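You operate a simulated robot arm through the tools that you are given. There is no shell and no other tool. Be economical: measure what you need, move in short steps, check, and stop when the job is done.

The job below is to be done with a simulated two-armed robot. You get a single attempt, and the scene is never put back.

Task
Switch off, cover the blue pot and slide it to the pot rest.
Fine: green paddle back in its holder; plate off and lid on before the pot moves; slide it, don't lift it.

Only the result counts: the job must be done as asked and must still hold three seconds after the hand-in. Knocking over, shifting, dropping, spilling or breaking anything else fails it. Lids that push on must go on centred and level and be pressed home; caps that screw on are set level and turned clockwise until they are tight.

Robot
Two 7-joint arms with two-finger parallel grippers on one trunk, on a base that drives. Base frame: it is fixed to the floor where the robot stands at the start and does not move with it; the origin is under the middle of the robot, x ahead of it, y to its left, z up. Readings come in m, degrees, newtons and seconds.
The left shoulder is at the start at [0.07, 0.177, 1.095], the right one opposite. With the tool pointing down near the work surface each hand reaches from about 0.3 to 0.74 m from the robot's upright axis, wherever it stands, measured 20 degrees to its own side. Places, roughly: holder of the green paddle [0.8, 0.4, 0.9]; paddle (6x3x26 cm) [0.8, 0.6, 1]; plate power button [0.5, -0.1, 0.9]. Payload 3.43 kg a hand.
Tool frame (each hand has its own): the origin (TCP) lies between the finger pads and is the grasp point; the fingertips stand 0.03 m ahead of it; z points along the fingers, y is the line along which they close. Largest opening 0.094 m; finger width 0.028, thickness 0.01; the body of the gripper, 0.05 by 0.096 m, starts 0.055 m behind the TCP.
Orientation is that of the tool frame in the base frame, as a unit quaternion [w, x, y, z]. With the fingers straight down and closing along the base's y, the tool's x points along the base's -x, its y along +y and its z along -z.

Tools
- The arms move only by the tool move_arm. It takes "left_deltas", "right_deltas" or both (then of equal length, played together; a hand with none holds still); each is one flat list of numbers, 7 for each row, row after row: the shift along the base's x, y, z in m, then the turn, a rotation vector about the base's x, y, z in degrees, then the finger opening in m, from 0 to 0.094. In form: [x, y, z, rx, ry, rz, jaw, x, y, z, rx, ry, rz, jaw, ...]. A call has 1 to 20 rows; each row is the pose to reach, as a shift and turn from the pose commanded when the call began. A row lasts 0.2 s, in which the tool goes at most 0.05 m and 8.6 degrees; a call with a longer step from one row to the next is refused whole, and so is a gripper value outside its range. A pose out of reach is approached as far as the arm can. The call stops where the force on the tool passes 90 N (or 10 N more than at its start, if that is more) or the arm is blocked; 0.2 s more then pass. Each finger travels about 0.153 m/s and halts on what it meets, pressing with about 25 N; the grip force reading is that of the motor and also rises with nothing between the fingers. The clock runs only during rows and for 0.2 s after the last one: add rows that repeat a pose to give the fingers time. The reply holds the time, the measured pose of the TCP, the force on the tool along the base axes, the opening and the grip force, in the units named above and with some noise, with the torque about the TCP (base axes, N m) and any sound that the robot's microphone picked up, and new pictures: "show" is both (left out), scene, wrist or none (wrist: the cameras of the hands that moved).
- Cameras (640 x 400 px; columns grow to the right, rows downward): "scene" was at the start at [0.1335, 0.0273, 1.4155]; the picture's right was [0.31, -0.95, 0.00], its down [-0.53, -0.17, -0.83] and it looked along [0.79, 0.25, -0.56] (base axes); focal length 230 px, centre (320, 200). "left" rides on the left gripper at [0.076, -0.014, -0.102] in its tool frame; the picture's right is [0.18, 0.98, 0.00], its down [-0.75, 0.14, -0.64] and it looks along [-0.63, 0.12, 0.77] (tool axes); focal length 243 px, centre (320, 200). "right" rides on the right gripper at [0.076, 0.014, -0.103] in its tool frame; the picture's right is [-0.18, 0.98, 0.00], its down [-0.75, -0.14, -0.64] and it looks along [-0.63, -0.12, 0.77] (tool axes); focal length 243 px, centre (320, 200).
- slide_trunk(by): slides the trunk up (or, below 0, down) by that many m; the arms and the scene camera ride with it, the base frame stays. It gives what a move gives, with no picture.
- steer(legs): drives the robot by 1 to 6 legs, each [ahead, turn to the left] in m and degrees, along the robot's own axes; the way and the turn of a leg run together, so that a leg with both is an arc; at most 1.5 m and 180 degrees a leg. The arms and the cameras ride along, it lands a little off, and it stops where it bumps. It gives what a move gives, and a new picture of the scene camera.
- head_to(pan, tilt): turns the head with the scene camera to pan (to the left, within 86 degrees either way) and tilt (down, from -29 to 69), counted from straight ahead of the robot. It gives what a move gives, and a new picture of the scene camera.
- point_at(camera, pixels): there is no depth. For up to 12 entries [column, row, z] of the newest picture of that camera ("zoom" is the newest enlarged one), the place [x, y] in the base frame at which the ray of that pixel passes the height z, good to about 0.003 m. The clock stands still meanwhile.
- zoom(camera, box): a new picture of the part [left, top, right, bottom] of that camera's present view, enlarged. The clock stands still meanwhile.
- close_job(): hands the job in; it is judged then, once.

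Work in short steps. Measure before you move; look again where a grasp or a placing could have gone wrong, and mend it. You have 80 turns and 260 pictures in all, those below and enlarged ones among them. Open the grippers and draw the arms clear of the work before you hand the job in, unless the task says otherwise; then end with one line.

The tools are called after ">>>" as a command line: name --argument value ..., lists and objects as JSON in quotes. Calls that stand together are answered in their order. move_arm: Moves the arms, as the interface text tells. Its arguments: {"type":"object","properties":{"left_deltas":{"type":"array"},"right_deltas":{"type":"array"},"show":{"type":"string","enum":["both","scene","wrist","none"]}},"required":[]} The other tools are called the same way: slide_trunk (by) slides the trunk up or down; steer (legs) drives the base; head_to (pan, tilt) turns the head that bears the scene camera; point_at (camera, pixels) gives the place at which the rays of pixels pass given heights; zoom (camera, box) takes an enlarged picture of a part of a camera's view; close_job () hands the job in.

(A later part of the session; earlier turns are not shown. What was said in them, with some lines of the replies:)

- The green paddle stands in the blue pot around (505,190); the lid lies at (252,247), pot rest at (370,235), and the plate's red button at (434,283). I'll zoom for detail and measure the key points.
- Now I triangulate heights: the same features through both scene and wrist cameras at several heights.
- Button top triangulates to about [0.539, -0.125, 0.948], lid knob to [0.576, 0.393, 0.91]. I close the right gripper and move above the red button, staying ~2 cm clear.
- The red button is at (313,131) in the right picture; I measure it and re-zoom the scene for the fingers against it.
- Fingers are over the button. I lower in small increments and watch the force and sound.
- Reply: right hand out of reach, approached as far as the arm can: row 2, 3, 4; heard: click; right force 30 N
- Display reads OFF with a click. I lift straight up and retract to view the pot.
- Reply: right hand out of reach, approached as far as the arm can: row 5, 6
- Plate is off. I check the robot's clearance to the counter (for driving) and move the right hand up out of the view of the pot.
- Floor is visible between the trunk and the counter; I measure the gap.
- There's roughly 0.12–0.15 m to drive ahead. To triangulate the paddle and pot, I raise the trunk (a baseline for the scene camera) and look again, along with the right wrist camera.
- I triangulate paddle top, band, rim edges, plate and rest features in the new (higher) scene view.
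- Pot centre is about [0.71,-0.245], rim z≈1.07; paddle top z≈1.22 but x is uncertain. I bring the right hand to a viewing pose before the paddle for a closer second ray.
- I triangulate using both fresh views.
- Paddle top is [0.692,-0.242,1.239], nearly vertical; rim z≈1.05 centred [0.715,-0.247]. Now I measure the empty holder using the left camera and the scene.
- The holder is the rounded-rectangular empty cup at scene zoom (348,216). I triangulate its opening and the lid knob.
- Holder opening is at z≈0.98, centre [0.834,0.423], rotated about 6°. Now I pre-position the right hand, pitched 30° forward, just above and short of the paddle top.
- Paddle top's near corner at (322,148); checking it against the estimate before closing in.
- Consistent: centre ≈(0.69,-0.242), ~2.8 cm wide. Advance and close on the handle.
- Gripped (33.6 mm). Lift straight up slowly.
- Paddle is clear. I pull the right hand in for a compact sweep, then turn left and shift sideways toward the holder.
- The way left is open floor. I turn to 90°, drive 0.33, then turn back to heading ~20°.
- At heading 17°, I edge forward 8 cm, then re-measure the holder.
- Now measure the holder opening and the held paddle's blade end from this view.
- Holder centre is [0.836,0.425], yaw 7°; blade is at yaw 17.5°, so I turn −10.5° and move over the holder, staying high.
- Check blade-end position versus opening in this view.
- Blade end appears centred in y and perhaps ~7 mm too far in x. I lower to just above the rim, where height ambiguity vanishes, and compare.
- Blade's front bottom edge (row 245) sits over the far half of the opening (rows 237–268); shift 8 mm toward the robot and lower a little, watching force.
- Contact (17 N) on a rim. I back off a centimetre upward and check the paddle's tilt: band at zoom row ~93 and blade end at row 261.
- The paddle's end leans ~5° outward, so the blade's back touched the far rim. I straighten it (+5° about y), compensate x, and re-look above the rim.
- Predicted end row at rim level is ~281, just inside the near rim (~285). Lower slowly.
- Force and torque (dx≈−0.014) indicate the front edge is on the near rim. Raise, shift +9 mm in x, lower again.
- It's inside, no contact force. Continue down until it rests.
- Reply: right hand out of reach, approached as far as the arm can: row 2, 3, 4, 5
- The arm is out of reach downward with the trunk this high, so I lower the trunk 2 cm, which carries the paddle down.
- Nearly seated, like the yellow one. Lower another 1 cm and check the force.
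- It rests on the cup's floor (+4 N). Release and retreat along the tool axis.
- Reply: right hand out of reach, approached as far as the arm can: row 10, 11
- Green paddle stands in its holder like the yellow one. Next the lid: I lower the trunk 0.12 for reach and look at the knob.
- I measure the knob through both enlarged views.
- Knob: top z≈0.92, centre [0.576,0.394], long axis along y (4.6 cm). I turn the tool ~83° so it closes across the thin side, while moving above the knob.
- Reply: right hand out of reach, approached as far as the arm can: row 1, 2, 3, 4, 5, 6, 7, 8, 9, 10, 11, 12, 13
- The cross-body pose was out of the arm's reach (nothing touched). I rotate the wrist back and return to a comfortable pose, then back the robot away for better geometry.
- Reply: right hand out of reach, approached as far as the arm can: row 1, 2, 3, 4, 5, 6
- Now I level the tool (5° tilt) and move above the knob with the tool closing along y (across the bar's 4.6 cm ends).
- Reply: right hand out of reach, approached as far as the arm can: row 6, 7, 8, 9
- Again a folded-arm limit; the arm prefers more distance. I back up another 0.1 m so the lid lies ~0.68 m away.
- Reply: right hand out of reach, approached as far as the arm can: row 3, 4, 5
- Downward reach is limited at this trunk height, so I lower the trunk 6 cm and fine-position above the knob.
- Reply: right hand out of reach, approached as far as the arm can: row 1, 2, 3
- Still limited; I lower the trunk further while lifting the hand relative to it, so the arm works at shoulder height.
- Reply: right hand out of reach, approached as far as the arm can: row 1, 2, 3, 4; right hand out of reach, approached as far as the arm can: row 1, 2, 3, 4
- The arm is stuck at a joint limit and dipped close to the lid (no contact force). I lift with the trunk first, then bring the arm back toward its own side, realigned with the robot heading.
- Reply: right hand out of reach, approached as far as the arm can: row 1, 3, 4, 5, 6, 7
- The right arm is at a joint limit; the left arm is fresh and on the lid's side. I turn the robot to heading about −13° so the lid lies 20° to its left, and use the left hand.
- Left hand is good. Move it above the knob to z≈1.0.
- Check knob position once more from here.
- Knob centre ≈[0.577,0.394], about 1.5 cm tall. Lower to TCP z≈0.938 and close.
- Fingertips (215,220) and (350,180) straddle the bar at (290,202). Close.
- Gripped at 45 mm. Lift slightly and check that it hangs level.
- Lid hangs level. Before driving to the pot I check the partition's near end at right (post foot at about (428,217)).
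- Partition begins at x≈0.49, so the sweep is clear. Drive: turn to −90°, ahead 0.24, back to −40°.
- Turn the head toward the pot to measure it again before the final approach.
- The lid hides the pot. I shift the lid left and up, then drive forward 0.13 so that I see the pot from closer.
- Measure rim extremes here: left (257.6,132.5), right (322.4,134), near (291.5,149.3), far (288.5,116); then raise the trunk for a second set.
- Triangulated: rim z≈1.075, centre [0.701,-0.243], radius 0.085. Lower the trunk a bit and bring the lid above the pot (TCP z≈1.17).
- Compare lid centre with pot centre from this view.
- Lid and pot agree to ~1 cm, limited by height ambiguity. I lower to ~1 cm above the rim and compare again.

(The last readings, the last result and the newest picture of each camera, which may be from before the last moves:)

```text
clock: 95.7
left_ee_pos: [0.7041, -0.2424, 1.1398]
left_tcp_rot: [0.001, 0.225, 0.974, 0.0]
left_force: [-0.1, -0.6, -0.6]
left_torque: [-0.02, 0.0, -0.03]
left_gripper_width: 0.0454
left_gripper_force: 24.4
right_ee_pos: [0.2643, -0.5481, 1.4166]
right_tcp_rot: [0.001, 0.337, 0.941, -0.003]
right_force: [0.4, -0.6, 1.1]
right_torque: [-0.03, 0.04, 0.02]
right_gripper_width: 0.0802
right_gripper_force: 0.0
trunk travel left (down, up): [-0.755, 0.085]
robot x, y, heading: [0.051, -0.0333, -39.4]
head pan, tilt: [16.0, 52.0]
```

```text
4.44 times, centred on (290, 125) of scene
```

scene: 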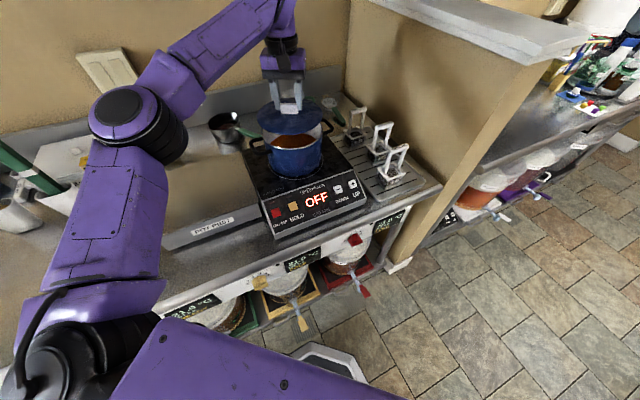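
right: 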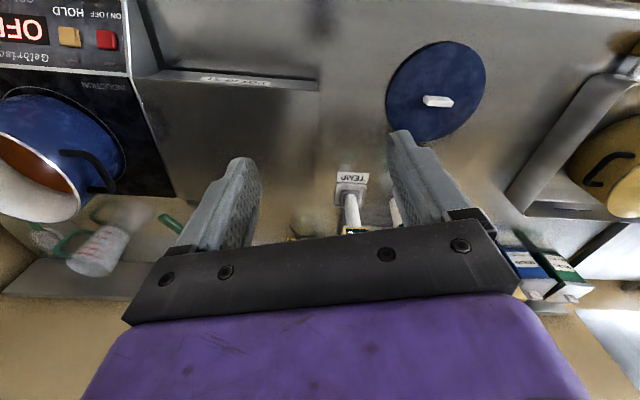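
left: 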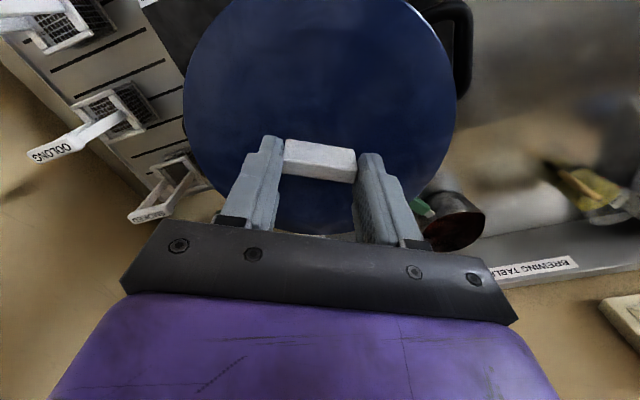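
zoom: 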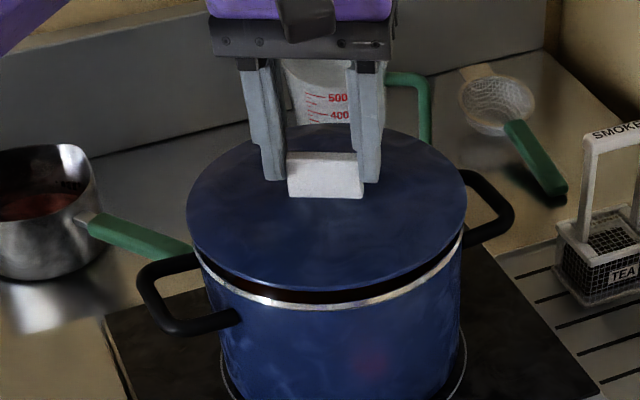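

Lower gently in 4 mm steps to find contact height.

>>> move_arm --left_deltas '[0, 0, -0.004, 0, 0, 0, 0, 0, 0, -0.008, 0, 0, 0, 0, 0, 0, -0.012, 0, 0, 0, 0, 0, 0, -0.012, 0, 0, 0, 0]' --show "none"

>>> zoom --camera "scene" --box '[240, 80, 340, 170]'

```text
clock: 96.7
left_ee_pos: [0.7011, -0.2437, 1.1319]
left_tcp_rot: [0.002, 0.224, 0.975, -0.001]
left_force: [2.4, -0.4, 12.6]
left_torque: [0.1, 0.5, -0.03]
left_gripper_width: 0.0451
left_gripper_force: 25.3
right_ee_pos: [0.2636, -0.5474, 1.4172]
right_tcp_rot: [0.001, 0.336, 0.942, -0.003]
right_force: [-0.4, -0.9, 1.4]
right_torque: [-0.02, 0.01, -0.04]
right_gripper_width: 0.0799
right_gripper_force: 0.0
trunk travel left (down, up): [-0.755, 0.085]
robot x, y, heading: [0.0548, -0.0346, -39.2]
head pan, tilt: [16.0, 52.0]
```

```text
4.44 times, centred on (290, 125) of scene
```

zoom: 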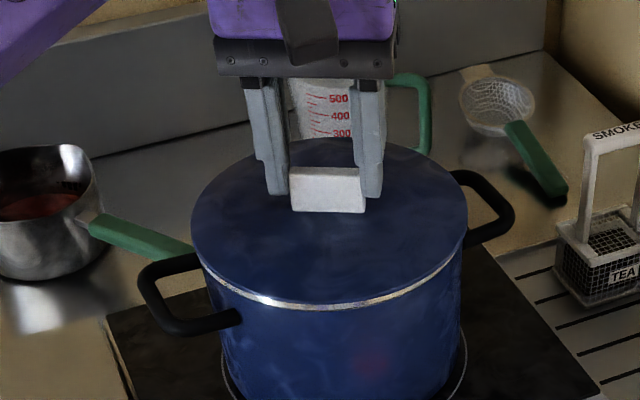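

Contact (12.6 N) with torque pointing to the near side, so the lid's inner edge is on the near rim. Lift 6 mm, shift ~6 mm away from the robot, lower again.

>>> move_arm --left_deltas '[0, 0, 0.008, 0, 0, 0, 0, 0.006, -0.002, 0.008, 0, 0, 0, 0, 0.006, -0.002, 0.002, 0, 0, 0, 0, 0.006, -0.002, -0.003, 0, 0, 0, 0, 0.006, -0.002, -0.007, 0, 0, 0, 0, 0.006, -0.002, -0.007, 0, 0, 0, 0]' --show "none"

>>> zoom --camera "scene" --box '[240, 80, 340, 170]'

```text
clock: 98.0
left_ee_pos: [0.7047, -0.2456, 1.1254]
left_tcp_rot: [0.003, 0.225, 0.974, -0.002]
left_force: [-3.6, 1.0, 24.1]
left_torque: [0.05, 0.06, 0.01]
left_gripper_width: 0.0456
left_gripper_force: 25.0
right_ee_pos: [0.2592, -0.5446, 1.4174]
right_tcp_rot: [0.004, 0.338, 0.941, -0.002]
right_force: [0.5, -0.3, 0.3]
right_torque: [-0.03, -0.02, 0.0]
right_gripper_width: 0.0802
right_gripper_force: 0.0
trunk travel left (down, up): [-0.755, 0.085]
robot x, y, heading: [0.0537, -0.0355, -39.3]
head pan, tilt: [16.0, 52.0]
```

```text
4.44 times, centred on (290, 125) of scene
```

zoom: 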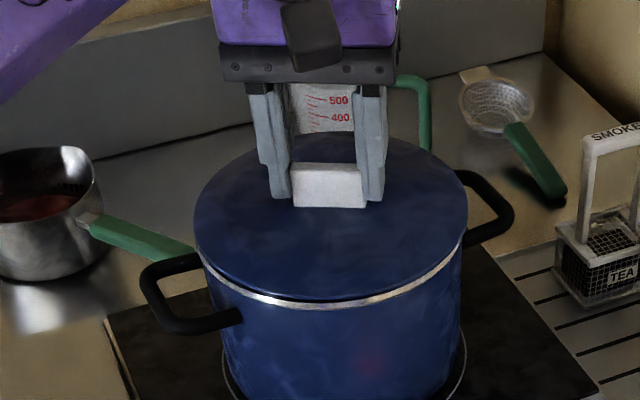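

Force is now central (24 N, near-zero torque). I look closely at the seam.

>>> zoom --camera "scene" --box '[260, 110, 330, 160]'

>>> zoom --camera "left" --box '[160, 0, 480, 250]'

```text
8.00 times, centred on (295, 135) of scene
```

zoom: 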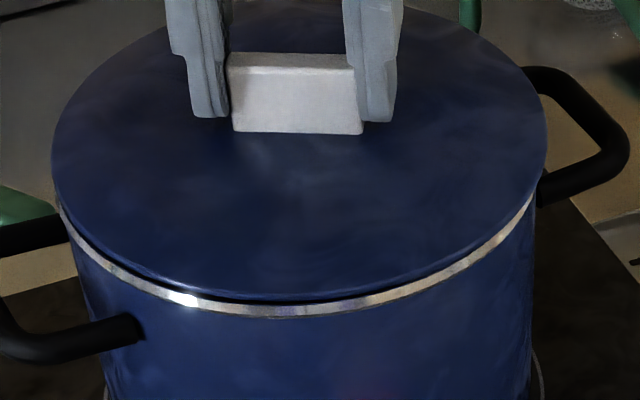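

```text
1.60 times, centred on (320, 125) of left
```

zoom: 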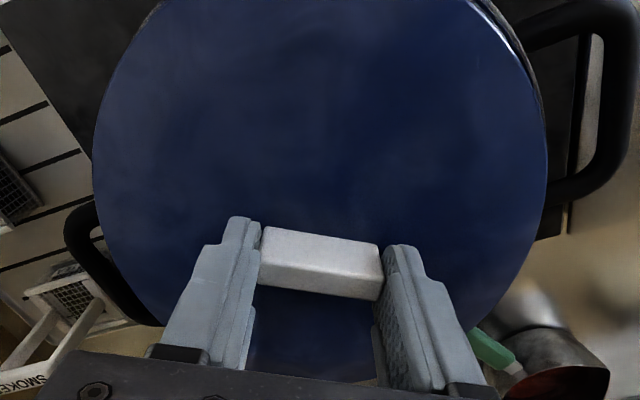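

Fx reversed sign (+2.4 earlier, −3.6 now), so the centre lies in between. Shift back ~2 mm and press gently.

>>> move_arm --left_deltas '[0, 0, 0.003, 0, 0, 0, 0, -0.0025, 0.001, 0.003, 0, 0, 0, 0, -0.0025, 0.001, 0, 0, 0, 0, 0, -0.0025, 0.001, -0.003, 0, 0, 0, 0, -0.0025, 0.001, -0.003, 0, 0, 0, 0]' --show "none"

>>> zoom --camera "scene" --box '[260, 110, 330, 160]'

```text
clock: 99.2
left_ee_pos: [0.7041, -0.2448, 1.1232]
left_tcp_rot: [0.003, 0.224, 0.975, -0.002]
left_force: [2.5, -0.5, 24.3]
left_torque: [-0.01, -0.07, 0.03]
left_gripper_width: 0.0456
left_gripper_force: 24.6
right_ee_pos: [0.2605, -0.5472, 1.4187]
right_tcp_rot: [0.004, 0.337, 0.941, -0.003]
right_force: [0.5, -0.1, 0.0]
right_torque: [0.0, 0.0, -0.01]
right_gripper_width: 0.08
right_gripper_force: 0.0
trunk travel left (down, up): [-0.755, 0.085]
robot x, y, heading: [0.0514, -0.0364, -39.4]
head pan, tilt: [16.0, 52.0]
```

```text
8.00 times, centred on (295, 135) of scene
```

zoom: 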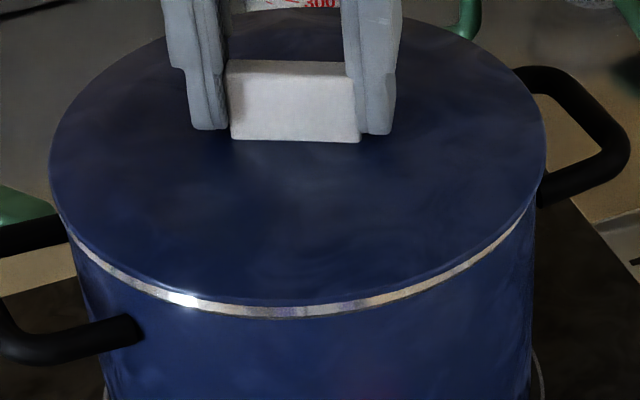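

The gap has closed and forces are central. Release the knob, rise, close the fingers and press the knob's top to seat it fully.

>>> move_arm --left_deltas '[0, 0, 0.003, 0, 0, 0, 0.07, 0, 0, 0.003, 0, 0, 0, 0.07, 0, 0, 0.04, 0, 0, 0, 0.07, 0, 0, 0.08, 0, 0, 0, 0.03, 0, 0, 0.08, 0, 0, 0, 0.0, 0, 0, 0.08, 0, 0, 0, 0.0]' --show "none"

>>> zoom --camera "scene" --box '[240, 80, 340, 170]'

```text
clock: 100.7
left_ee_pos: [0.7058, -0.2463, 1.1987]
left_tcp_rot: [0.001, 0.225, 0.974, -0.001]
left_force: [0.4, 0.4, -0.4]
left_torque: [-0.02, -0.01, 0.01]
left_gripper_width: 0.0001
left_gripper_force: 25.4
right_ee_pos: [0.2655, -0.5464, 1.4163]
right_tcp_rot: [0.001, 0.337, 0.941, -0.003]
right_force: [-0.2, 0.1, 0.7]
right_torque: [0.01, -0.03, 0.01]
right_gripper_width: 0.0804
right_gripper_force: 0.1
trunk travel left (down, up): [-0.755, 0.085]
robot x, y, heading: [0.0532, -0.0363, -39.3]
head pan, tilt: [16.0, 52.0]
heard: snap
```

```text
4.44 times, centred on (290, 125) of scene
```

zoom: 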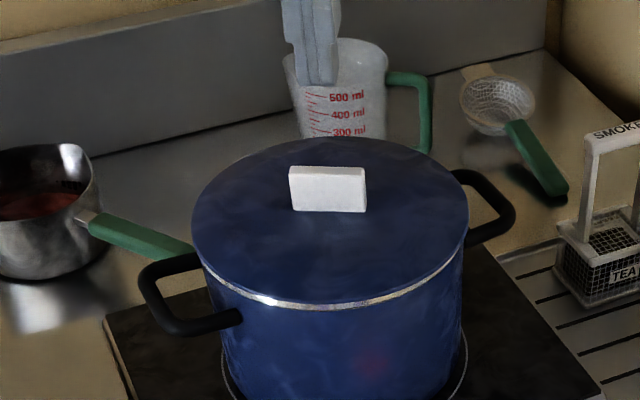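

A snap was heard; the lid looks flush. I still press the knob top gently to make sure.

>>> move_arm --left_deltas '[0, 0, -0.03, 0, 0, 0, 0, 0, 0, -0.055, 0, 0, 0, 0, 0, 0, -0.065, 0, 0, 0, 0, 0, 0, -0.072, 0, 0, 0, 0, 0, 0, -0.078, 0, 0, 0, 0, 0, 0, -0.083, 0, 0, 0, 0]' --show "none"

>>> zoom --camera "scene" --box '[240, 80, 340, 170]'

```text
clock: 101.7
left_ee_pos: [0.7061, -0.2454, 1.1447]
left_tcp_rot: [0.017, 0.223, 0.975, -0.01]
left_force: [-1.7, 2.4, 20.7]
left_torque: [0.14, 0.21, 0.0]
left_gripper_width: 0.0
left_gripper_force: 25.6
right_ee_pos: [0.2625, -0.5461, 1.4173]
right_tcp_rot: [0.003, 0.337, 0.941, -0.003]
right_force: [0.3, 0.1, 0.1]
right_torque: [0.03, -0.02, 0.0]
right_gripper_width: 0.0799
right_gripper_force: 0.1
trunk travel left (down, up): [-0.755, 0.085]
robot x, y, heading: [0.054, -0.0336, -39.1]
head pan, tilt: [16.0, 52.0]
stopped in row 5 (left hand): the force on the tool passed its limit at 98 N (the readings are from after the stop); the commanded pose is now the measured one
```

```text
4.44 times, centred on (290, 125) of scene
```

zoom: 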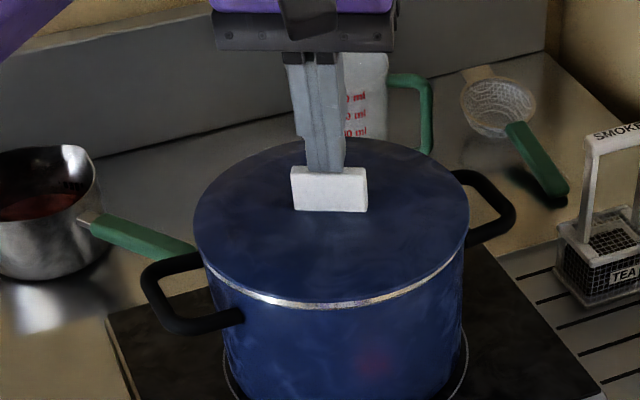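

Seated firmly (held 98 N, no movement). Next: the slide, by gripping the pot's +y handle. I raise the hand and view handle, plate and rest.

>>> move_arm --left_deltas '[0, 0, 0.04, 0, 0, 0, 0.0, 0, 0.02, 0.08, 0, 0, 0, 0.03, -0.03, 0.05, 0.1, 0, 0, 0, 0.06, -0.06, 0.085, 0.1, 0, 0, 4, 0.07, -0.06, 0.11, 0.1, 0, 0, 8, 0.07, -0.06, 0.11, 0.1, 0, 0, 8, 0.07]'

>>> zoom --camera "left" --box '[160, 0, 480, 250]'

```text
clock: 103.1
left_ee_pos: [0.6455, -0.1391, 1.2385]
left_tcp_rot: [0.014, 0.154, 0.988, -0.005]
left_force: [-0.9, 0.5, -0.8]
left_torque: [0.02, -0.03, 0.0]
left_gripper_width: 0.07
left_gripper_force: 0.1
right_ee_pos: [0.2657, -0.5488, 1.4158]
right_tcp_rot: [0.001, 0.337, 0.942, -0.003]
right_force: [-0.9, -0.2, 0.4]
right_torque: [0.03, -0.01, 0.0]
right_gripper_width: 0.08
right_gripper_force: 0.0
trunk travel left (down, up): [-0.755, 0.085]
robot x, y, heading: [0.0501, -0.0364, -39.2]
head pan, tilt: [16.0, 52.0]
```

scene: 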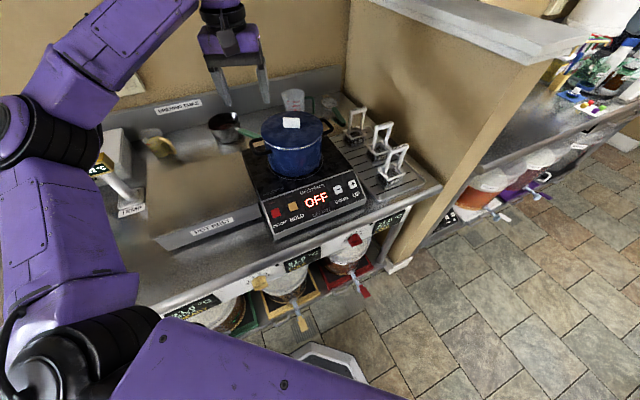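
left: 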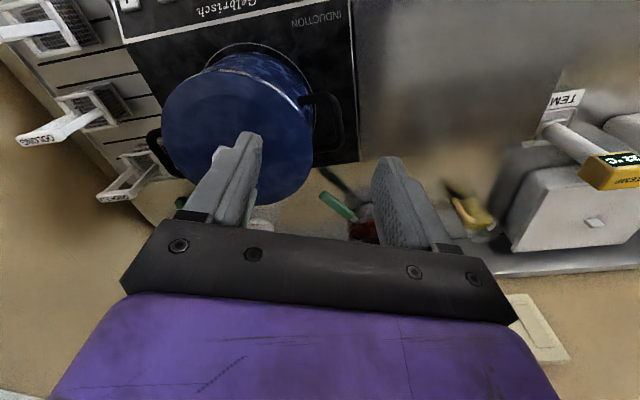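

```text
1.60 times, centred on (320, 125) of left
```

zoom: 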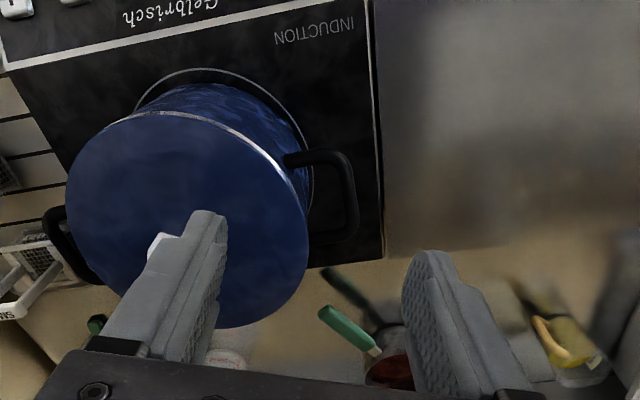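

Zoom the scene on the handle and rest for triangulation.

>>> zoom --camera "scene" --box '[130, 90, 340, 250]'

>>> point_at --camera "left" --pixels '[[339.4, 123.75, 1.0], [339.4, 123.75, 1.06], [339, 104, 1.04], [340, 144, 1.04], [301, 98.75, 1.04], [312.5, 150, 1.04], [354, 60, 0.955], [361, 155, 0.955], [365, 155, 0.95]]'

```text
2.50 times, centred on (235, 170) of scene
```

zoom: 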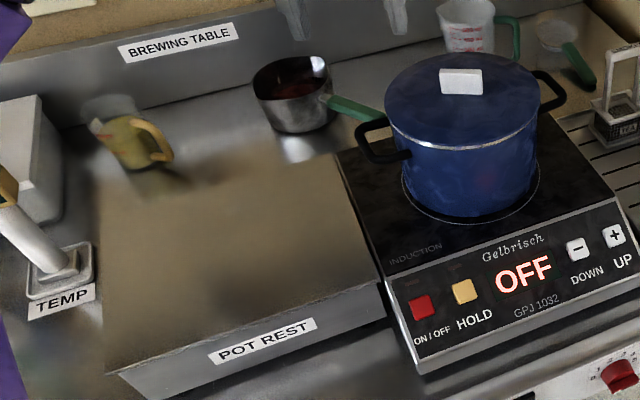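

```text
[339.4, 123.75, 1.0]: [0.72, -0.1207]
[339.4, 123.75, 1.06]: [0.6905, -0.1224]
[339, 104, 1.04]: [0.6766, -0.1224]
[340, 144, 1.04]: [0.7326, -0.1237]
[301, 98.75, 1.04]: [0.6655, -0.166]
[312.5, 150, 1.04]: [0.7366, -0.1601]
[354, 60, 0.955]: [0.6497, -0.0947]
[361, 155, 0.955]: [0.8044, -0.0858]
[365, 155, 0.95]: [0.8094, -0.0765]
```

>>> point_at --camera "scene" --pixels '[[253.8, 146.8, 1.0], [253.8, 146.8, 1.06], [149, 238.8, 0.955], [261, 202.8, 0.955], [243, 152, 0.955], [147, 168, 0.955], [258, 205, 0.955], [170, 179, 0.93], [266, 131, 0.97]]'

```text
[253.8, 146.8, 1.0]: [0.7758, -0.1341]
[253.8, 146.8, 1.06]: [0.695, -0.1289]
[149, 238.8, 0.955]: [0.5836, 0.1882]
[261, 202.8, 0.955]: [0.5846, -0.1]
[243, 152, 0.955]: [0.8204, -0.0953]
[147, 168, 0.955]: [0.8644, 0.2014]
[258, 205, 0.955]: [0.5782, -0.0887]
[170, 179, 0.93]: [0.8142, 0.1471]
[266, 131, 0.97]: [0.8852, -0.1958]
```

Handle bar: [0.689,-0.124,~1.057], running along x. Rest spans x 0.58–0.84, y −0.097…0.195, so the pot should go about +0.29 m in y. I turn the robot left ~29° so that the whole stroke lies in the left arm's comfortable range.

>>> steer --legs '[[0, 29]]'

>>> head_to --pan 0 --tilt 50

```text
clock: 104.9
left_ee_pos: [0.627, 0.1547, 1.2397]
left_tcp_rot: [0.016, -0.09, 0.996, -0.001]
left_force: [-0.1, 0.3, -0.6]
left_torque: [0.01, 0.01, -0.02]
left_gripper_width: 0.0701
left_gripper_force: 0.0
right_ee_pos: [0.4825, -0.3872, 1.4163]
right_tcp_rot: [0.001, 0.099, 0.995, -0.004]
right_force: [-0.2, 1.2, 0.2]
right_torque: [-0.01, 0.02, -0.01]
right_gripper_width: 0.0801
right_gripper_force: 0.2
trunk travel left (down, up): [-0.755, 0.085]
robot x, y, heading: [0.0496, -0.035, -11.3]
head pan, tilt: [16.0, 52.0]
```

scene: 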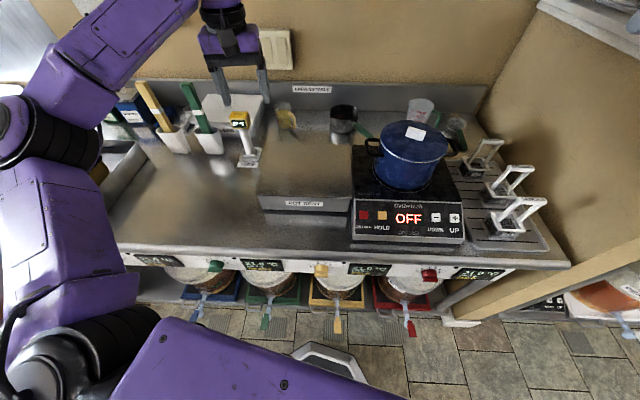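

```text
clock: 105.7
left_ee_pos: [0.6251, 0.1548, 1.2383]
left_tcp_rot: [0.015, -0.089, 0.996, -0.003]
left_force: [0.0, 0.9, -0.1]
left_torque: [-0.03, 0.03, -0.01]
left_gripper_width: 0.0703
left_gripper_force: 0.1
right_ee_pos: [0.4824, -0.3867, 1.4165]
right_tcp_rot: [0.001, 0.099, 0.995, -0.003]
right_force: [0.7, 0.7, -0.4]
right_torque: [-0.01, -0.02, -0.02]
right_gripper_width: 0.08
right_gripper_force: 0.0
trunk travel left (down, up): [-0.755, 0.085]
robot x, y, heading: [0.0506, -0.0358, -11.0]
head pan, tilt: [0.0, 50.0]
```

scene: 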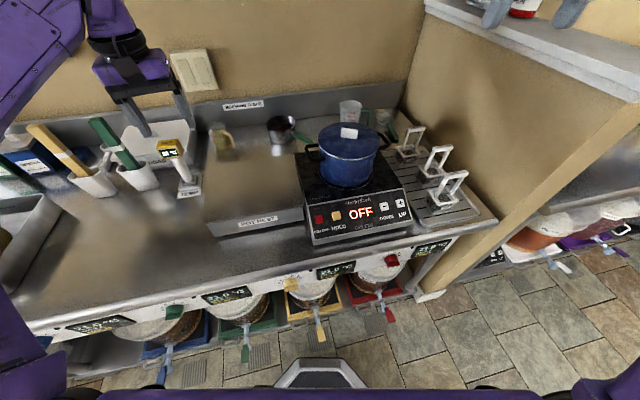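

Move the left hand above the handle (yaw to 0, tilt corrected), opening 3 cm.

>>> move_arm --left_deltas '[0.008, -0.035, -0.01, 0, 0.3, -1.5, 0.06, 0.016, -0.075, -0.02, 0, 0.6, -3, 0.05, 0.024, -0.115, -0.03, 0, 0.9, -4.5, 0.04, 0.032, -0.155, -0.04, 0, 1.2, -6, 0.034, 0.04, -0.195, -0.05, 0, 1.5, -7.5, 0.034, 0.052, -0.235, -0.065, 0, 1.8, -9, 0.034, 0.064, -0.275, -0.08, 0, 1.8, -10.2, 0.034, 0.064, -0.275, -0.1, 0, 1.8, -10.2, 0.034, 0.064, -0.275, -0.1, 0, 1.8, -10.2, 0.034]'

>>> zoom --camera "left" --box '[160, 50, 480, 250]'

>>> zoom --camera "scene" --box '[270, 80, 400, 200]'

```text
clock: 107.7
left_ee_pos: [0.6882, -0.1187, 1.1414]
left_tcp_rot: [0.0, -0.001, 1.0, -0.003]
left_force: [0.0, -0.9, -0.1]
left_torque: [0.0, 0.02, 0.02]
left_gripper_width: 0.0343
left_gripper_force: 0.0
left hand out of reach, approached as far as the arm can: row 7
right_ee_pos: [0.4833, -0.3857, 1.4157]
right_tcp_rot: [0.001, 0.099, 0.995, -0.003]
right_force: [-0.1, 0.3, 0.9]
right_torque: [0.02, 0.0, 0.01]
right_gripper_width: 0.0802
right_gripper_force: 0.2
trunk travel left (down, up): [-0.755, 0.085]
robot x, y, heading: [0.0545, -0.0364, -11.2]
head pan, tilt: [0.0, 50.0]
```

scene: 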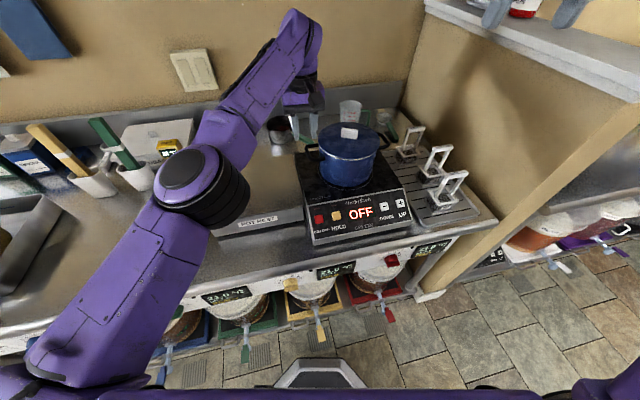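
left: 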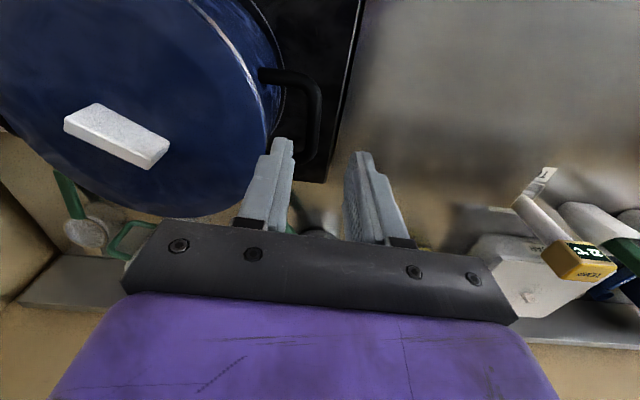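

```text
2.00 times, centred on (320, 150) of left
```

zoom: 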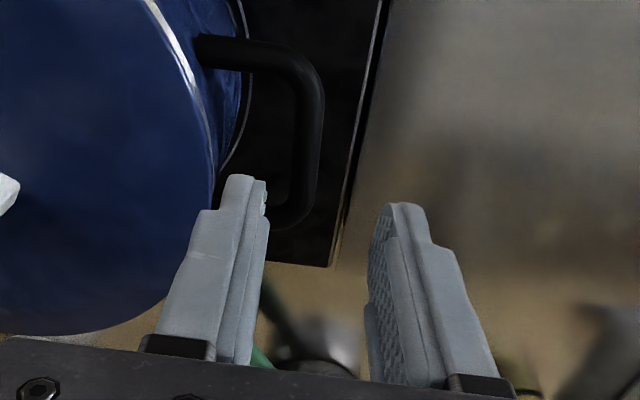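

```text
3.33 times, centred on (335, 140) of scene
```

zoom: 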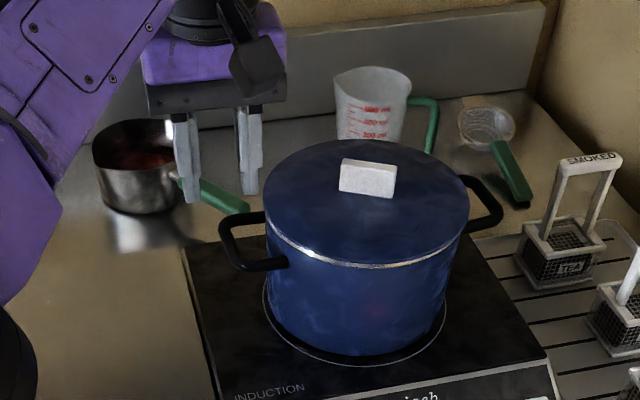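

>>> point_at --camera "left" --pixels '[[314.5, 125, 1.02], [314.5, 125, 1.06], [315, 100, 1.04], [313, 152, 1.04], [306, 125, 1.04], [321, 125, 1.04]]'

>>> point_at --camera "scene" --pixels '[[308, 154.1, 1.02], [308, 154.1, 1.06], [306, 148, 1.04], [311, 160, 1.04]]'

```text
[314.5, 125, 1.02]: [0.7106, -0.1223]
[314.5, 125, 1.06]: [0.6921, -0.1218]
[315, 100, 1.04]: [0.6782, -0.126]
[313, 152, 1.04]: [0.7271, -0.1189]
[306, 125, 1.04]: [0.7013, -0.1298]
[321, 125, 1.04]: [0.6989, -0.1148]
```

```text
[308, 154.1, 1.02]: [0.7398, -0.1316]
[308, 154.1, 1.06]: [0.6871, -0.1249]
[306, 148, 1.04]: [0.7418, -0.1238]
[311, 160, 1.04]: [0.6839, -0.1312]
```

Bar centre: [0.697,-0.122,1.054], ~1.5 cm thick. Lower around it with the 3.4 cm opening.

>>> move_arm --left_deltas '[0.009, -0.003, -0.02, 0, 0, 0, 0.034, 0.009, -0.003, -0.045, 0, 0, 0, 0.034, 0.009, -0.003, -0.065, 0, 0, 0, 0.034, 0.009, -0.003, -0.085, 0, 0, 0, 0.034, 0.009, -0.003, -0.085, 0, 0, 0, 0.034]' --show "none"

>>> zoom --camera "left" --box '[160, 50, 480, 250]'

>>> zoom --camera "scene" --box '[270, 80, 400, 200]'

```text
clock: 108.8
left_ee_pos: [0.6984, -0.1238, 1.0564]
left_tcp_rot: [-0.001, -0.001, 1.0, -0.003]
left_force: [-0.7, -0.2, 0.0]
left_torque: [0.0, 0.0, 0.06]
left_gripper_width: 0.0339
left_gripper_force: 0.2
left hand out of reach, approached as far as the arm can: row 1, 2
right_ee_pos: [0.4815, -0.3876, 1.4165]
right_tcp_rot: [0.002, 0.098, 0.995, -0.003]
right_force: [-0.9, 0.4, 1.0]
right_torque: [-0.02, -0.03, 0.01]
right_gripper_width: 0.0799
right_gripper_force: 0.0
trunk travel left (down, up): [-0.755, 0.085]
robot x, y, heading: [0.0512, -0.0371, -11.0]
head pan, tilt: [0.0, 50.0]
```

```text
2.00 times, centred on (320, 150) of left
```

zoom: 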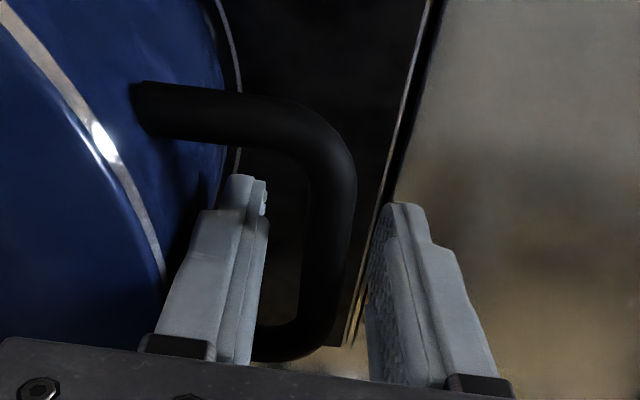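

```text
3.33 times, centred on (335, 140) of scene
```

zoom: 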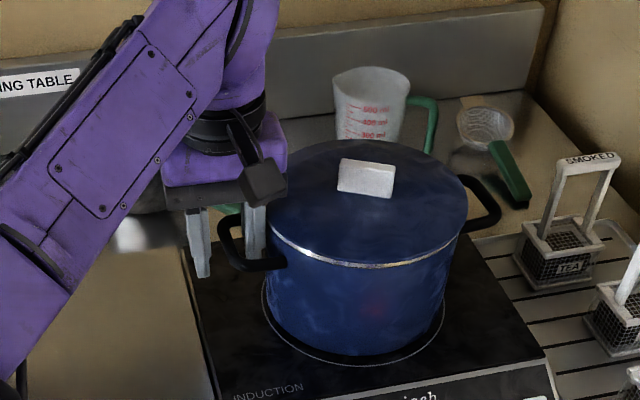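

Bar lies between the fingers. Close on it.

>>> move_arm --left_deltas '[0, 0, 0, 0, 0, 0, 0.02, 0, 0, 0, 0, 0, 0, 0.0, 0, 0, 0, 0, 0, 0, 0.0]' --show "wrist"

```text
clock: 109.7
left_ee_pos: [0.6994, -0.1239, 1.0563]
left_tcp_rot: [-0.002, -0.002, 1.0, -0.003]
left_force: [1.8, -0.1, 0.9]
left_torque: [0.0, 0.19, 0.58]
left_gripper_width: 0.0172
left_gripper_force: 24.7
right_ee_pos: [0.4822, -0.3875, 1.4164]
right_tcp_rot: [0.001, 0.099, 0.995, -0.002]
right_force: [-0.5, -0.7, -0.3]
right_torque: [-0.01, 0.0, 0.01]
right_gripper_width: 0.08
right_gripper_force: 0.1
trunk travel left (down, up): [-0.755, 0.085]
robot x, y, heading: [0.0537, -0.0352, -11.1]
head pan, tilt: [0.0, 50.0]
5 turns are left
```

left: 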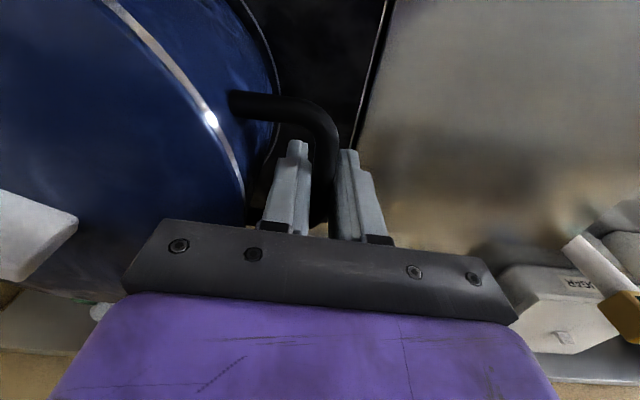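

Gripped at 17 mm. Slide the pot level in +y by 0.288 m.

>>> move_arm --left_deltas '[0, 0.01, 0, 0, 0, 0, 0, 0, 0.026, 0, 0, 0, 0, 0, 0, 0.043, 0, 0, 0, 0, 0, 0, 0.06, 0, 0, 0, 0, 0, 0, 0.077, 0, 0, 0, 0, 0, 0, 0.094, 0, 0, 0, 0, 0, 0, 0.111, 0, 0, 0, 0, 0, 0, 0.128, 0, 0, 0, 0, 0, 0, 0.145, 0, 0, 0, 0, 0, 0, 0.162, 0, 0, 0, 0, 0, 0, 0.179, 0, 0, 0, 0, 0, 0, 0.196, 0, 0, 0, 0, 0, 0, 0.213, 0, 0, 0, 0, 0, 0, 0.23, 0, 0, 0, 0, 0, 0, 0.247, 0, 0, 0, 0, 0, 0, 0.264, 0, 0, 0, 0, 0, 0, 0.278, 0, 0, 0, 0, 0, 0, 0.288, 0, 0, 0, 0, 0, 0, 0.288, 0, 0, 0, 0, 0]'

>>> zoom --camera "scene" --box '[190, 90, 400, 250]'

```text
clock: 113.7
left_ee_pos: [0.6969, 0.1633, 1.054]
left_tcp_rot: [0.0, -0.002, 1.0, -0.002]
left_force: [1.9, -5.8, 10.8]
left_torque: [0.05, 0.01, 0.08]
left_gripper_width: 0.0153
left_gripper_force: 24.8
right_ee_pos: [0.4822, -0.3895, 1.4159]
right_tcp_rot: [0.003, 0.099, 0.995, -0.002]
right_force: [0.2, 0.1, -1.3]
right_torque: [0.0, 0.02, 0.02]
right_gripper_width: 0.0798
right_gripper_force: 0.0
trunk travel left (down, up): [-0.755, 0.085]
robot x, y, heading: [0.0522, -0.0326, -11.0]
head pan, tilt: [0.0, 50.0]
```

scene: 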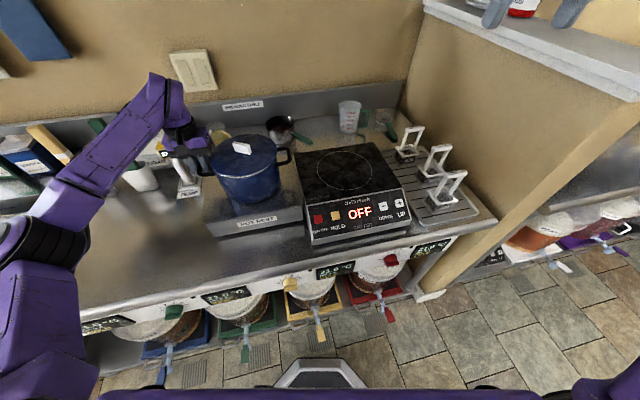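
left: 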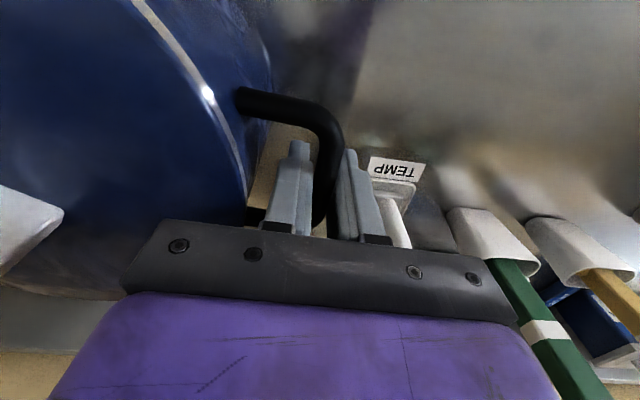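

```text
2.50 times, centred on (295, 170) of scene
4 turns are left
```

zoom: 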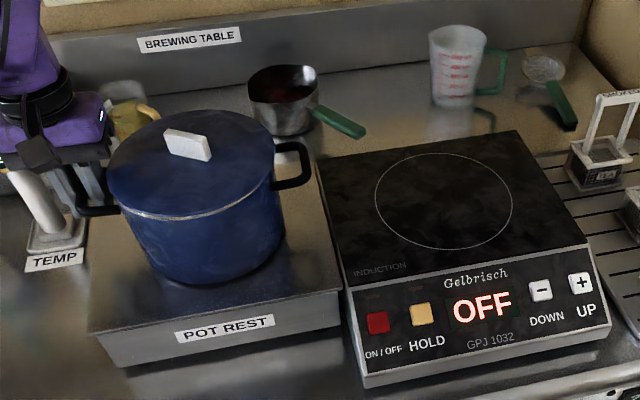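

Pot sits on the rest, lid on. Open just enough, rise straight up, then draw the arm back.

>>> move_arm --left_deltas '[0, 0, 0, 0, 0, 0, 0.034, 0, 0, 0, 0, 0, 0, 0.034, 0, 0, 0.02, 0, 0, 0, 0.034, 0, 0, 0.05, 0, 0, 0, 0.034, 0, 0, 0.085, 0, 0, 0, 0.034, 0, 0, 0.12, 0, 0, 0, 0.034, 0, 0, 0.16, 0, 0, 0, 0.034, -0.03, 0, 0.19, 0, 0, 0, 0.034, -0.07, 0, 0.21, 0, 0, 0, 0.05, -0.11, 0.01, 0.22, 0, 0, 0, 0.07, -0.15, 0.02, 0.22, 0, 0, 0, 0.09, -0.19, 0.03, 0.22, 0, 0, 0, 0.09, -0.22, 0.04, 0.22, 0, 0, 0, 0.09]'

>>> zoom --camera "scene" --box '[120, 90, 330, 250]'

```text
clock: 116.5
left_ee_pos: [0.4774, 0.2049, 1.2779]
left_tcp_rot: [0.0, -0.002, 1.0, -0.004]
left_force: [0.6, 0.0, -0.3]
left_torque: [0.02, -0.03, -0.02]
left_gripper_width: 0.0899
left_gripper_force: 0.0
right_ee_pos: [0.4801, -0.3868, 1.416]
right_tcp_rot: [0.002, 0.099, 0.995, -0.003]
right_force: [0.4, -1.0, -0.4]
right_torque: [0.05, 0.01, 0.02]
right_gripper_width: 0.08
right_gripper_force: 0.0
trunk travel left (down, up): [-0.755, 0.085]
robot x, y, heading: [0.0537, -0.0361, -11.0]
head pan, tilt: [0.0, 50.0]
```

scene: 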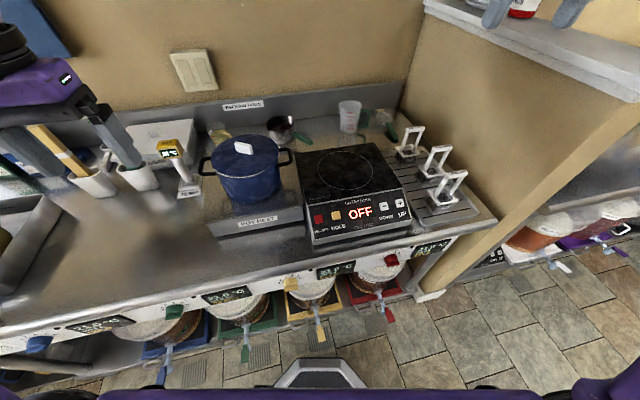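
left: 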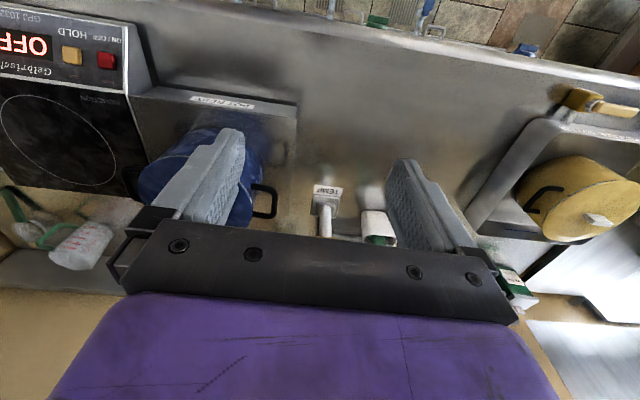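

```text
2.50 times, centred on (225, 170) of scene
3 turns are left
```

zoom: 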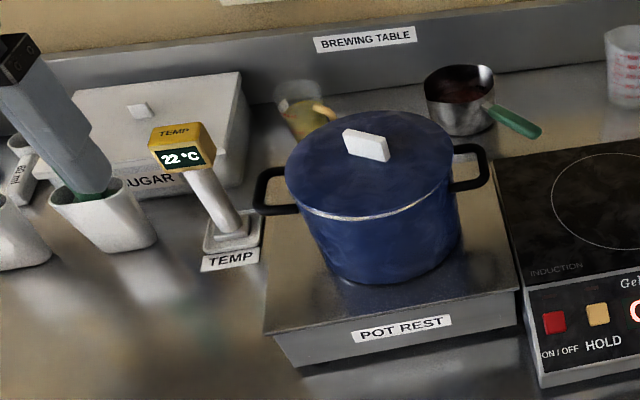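

The display reads OFF, the green paddle is in its holder, the lid is flush, and the pot stands on the rest with both arms clear. I hand in.

>>> close_job

```text
The job is handed in.
```

The plate is switched off, the green paddle is back in its holder, and the lidded blue pot has been slid onto the pot rest; I've handed the job in, but no verdict came back.
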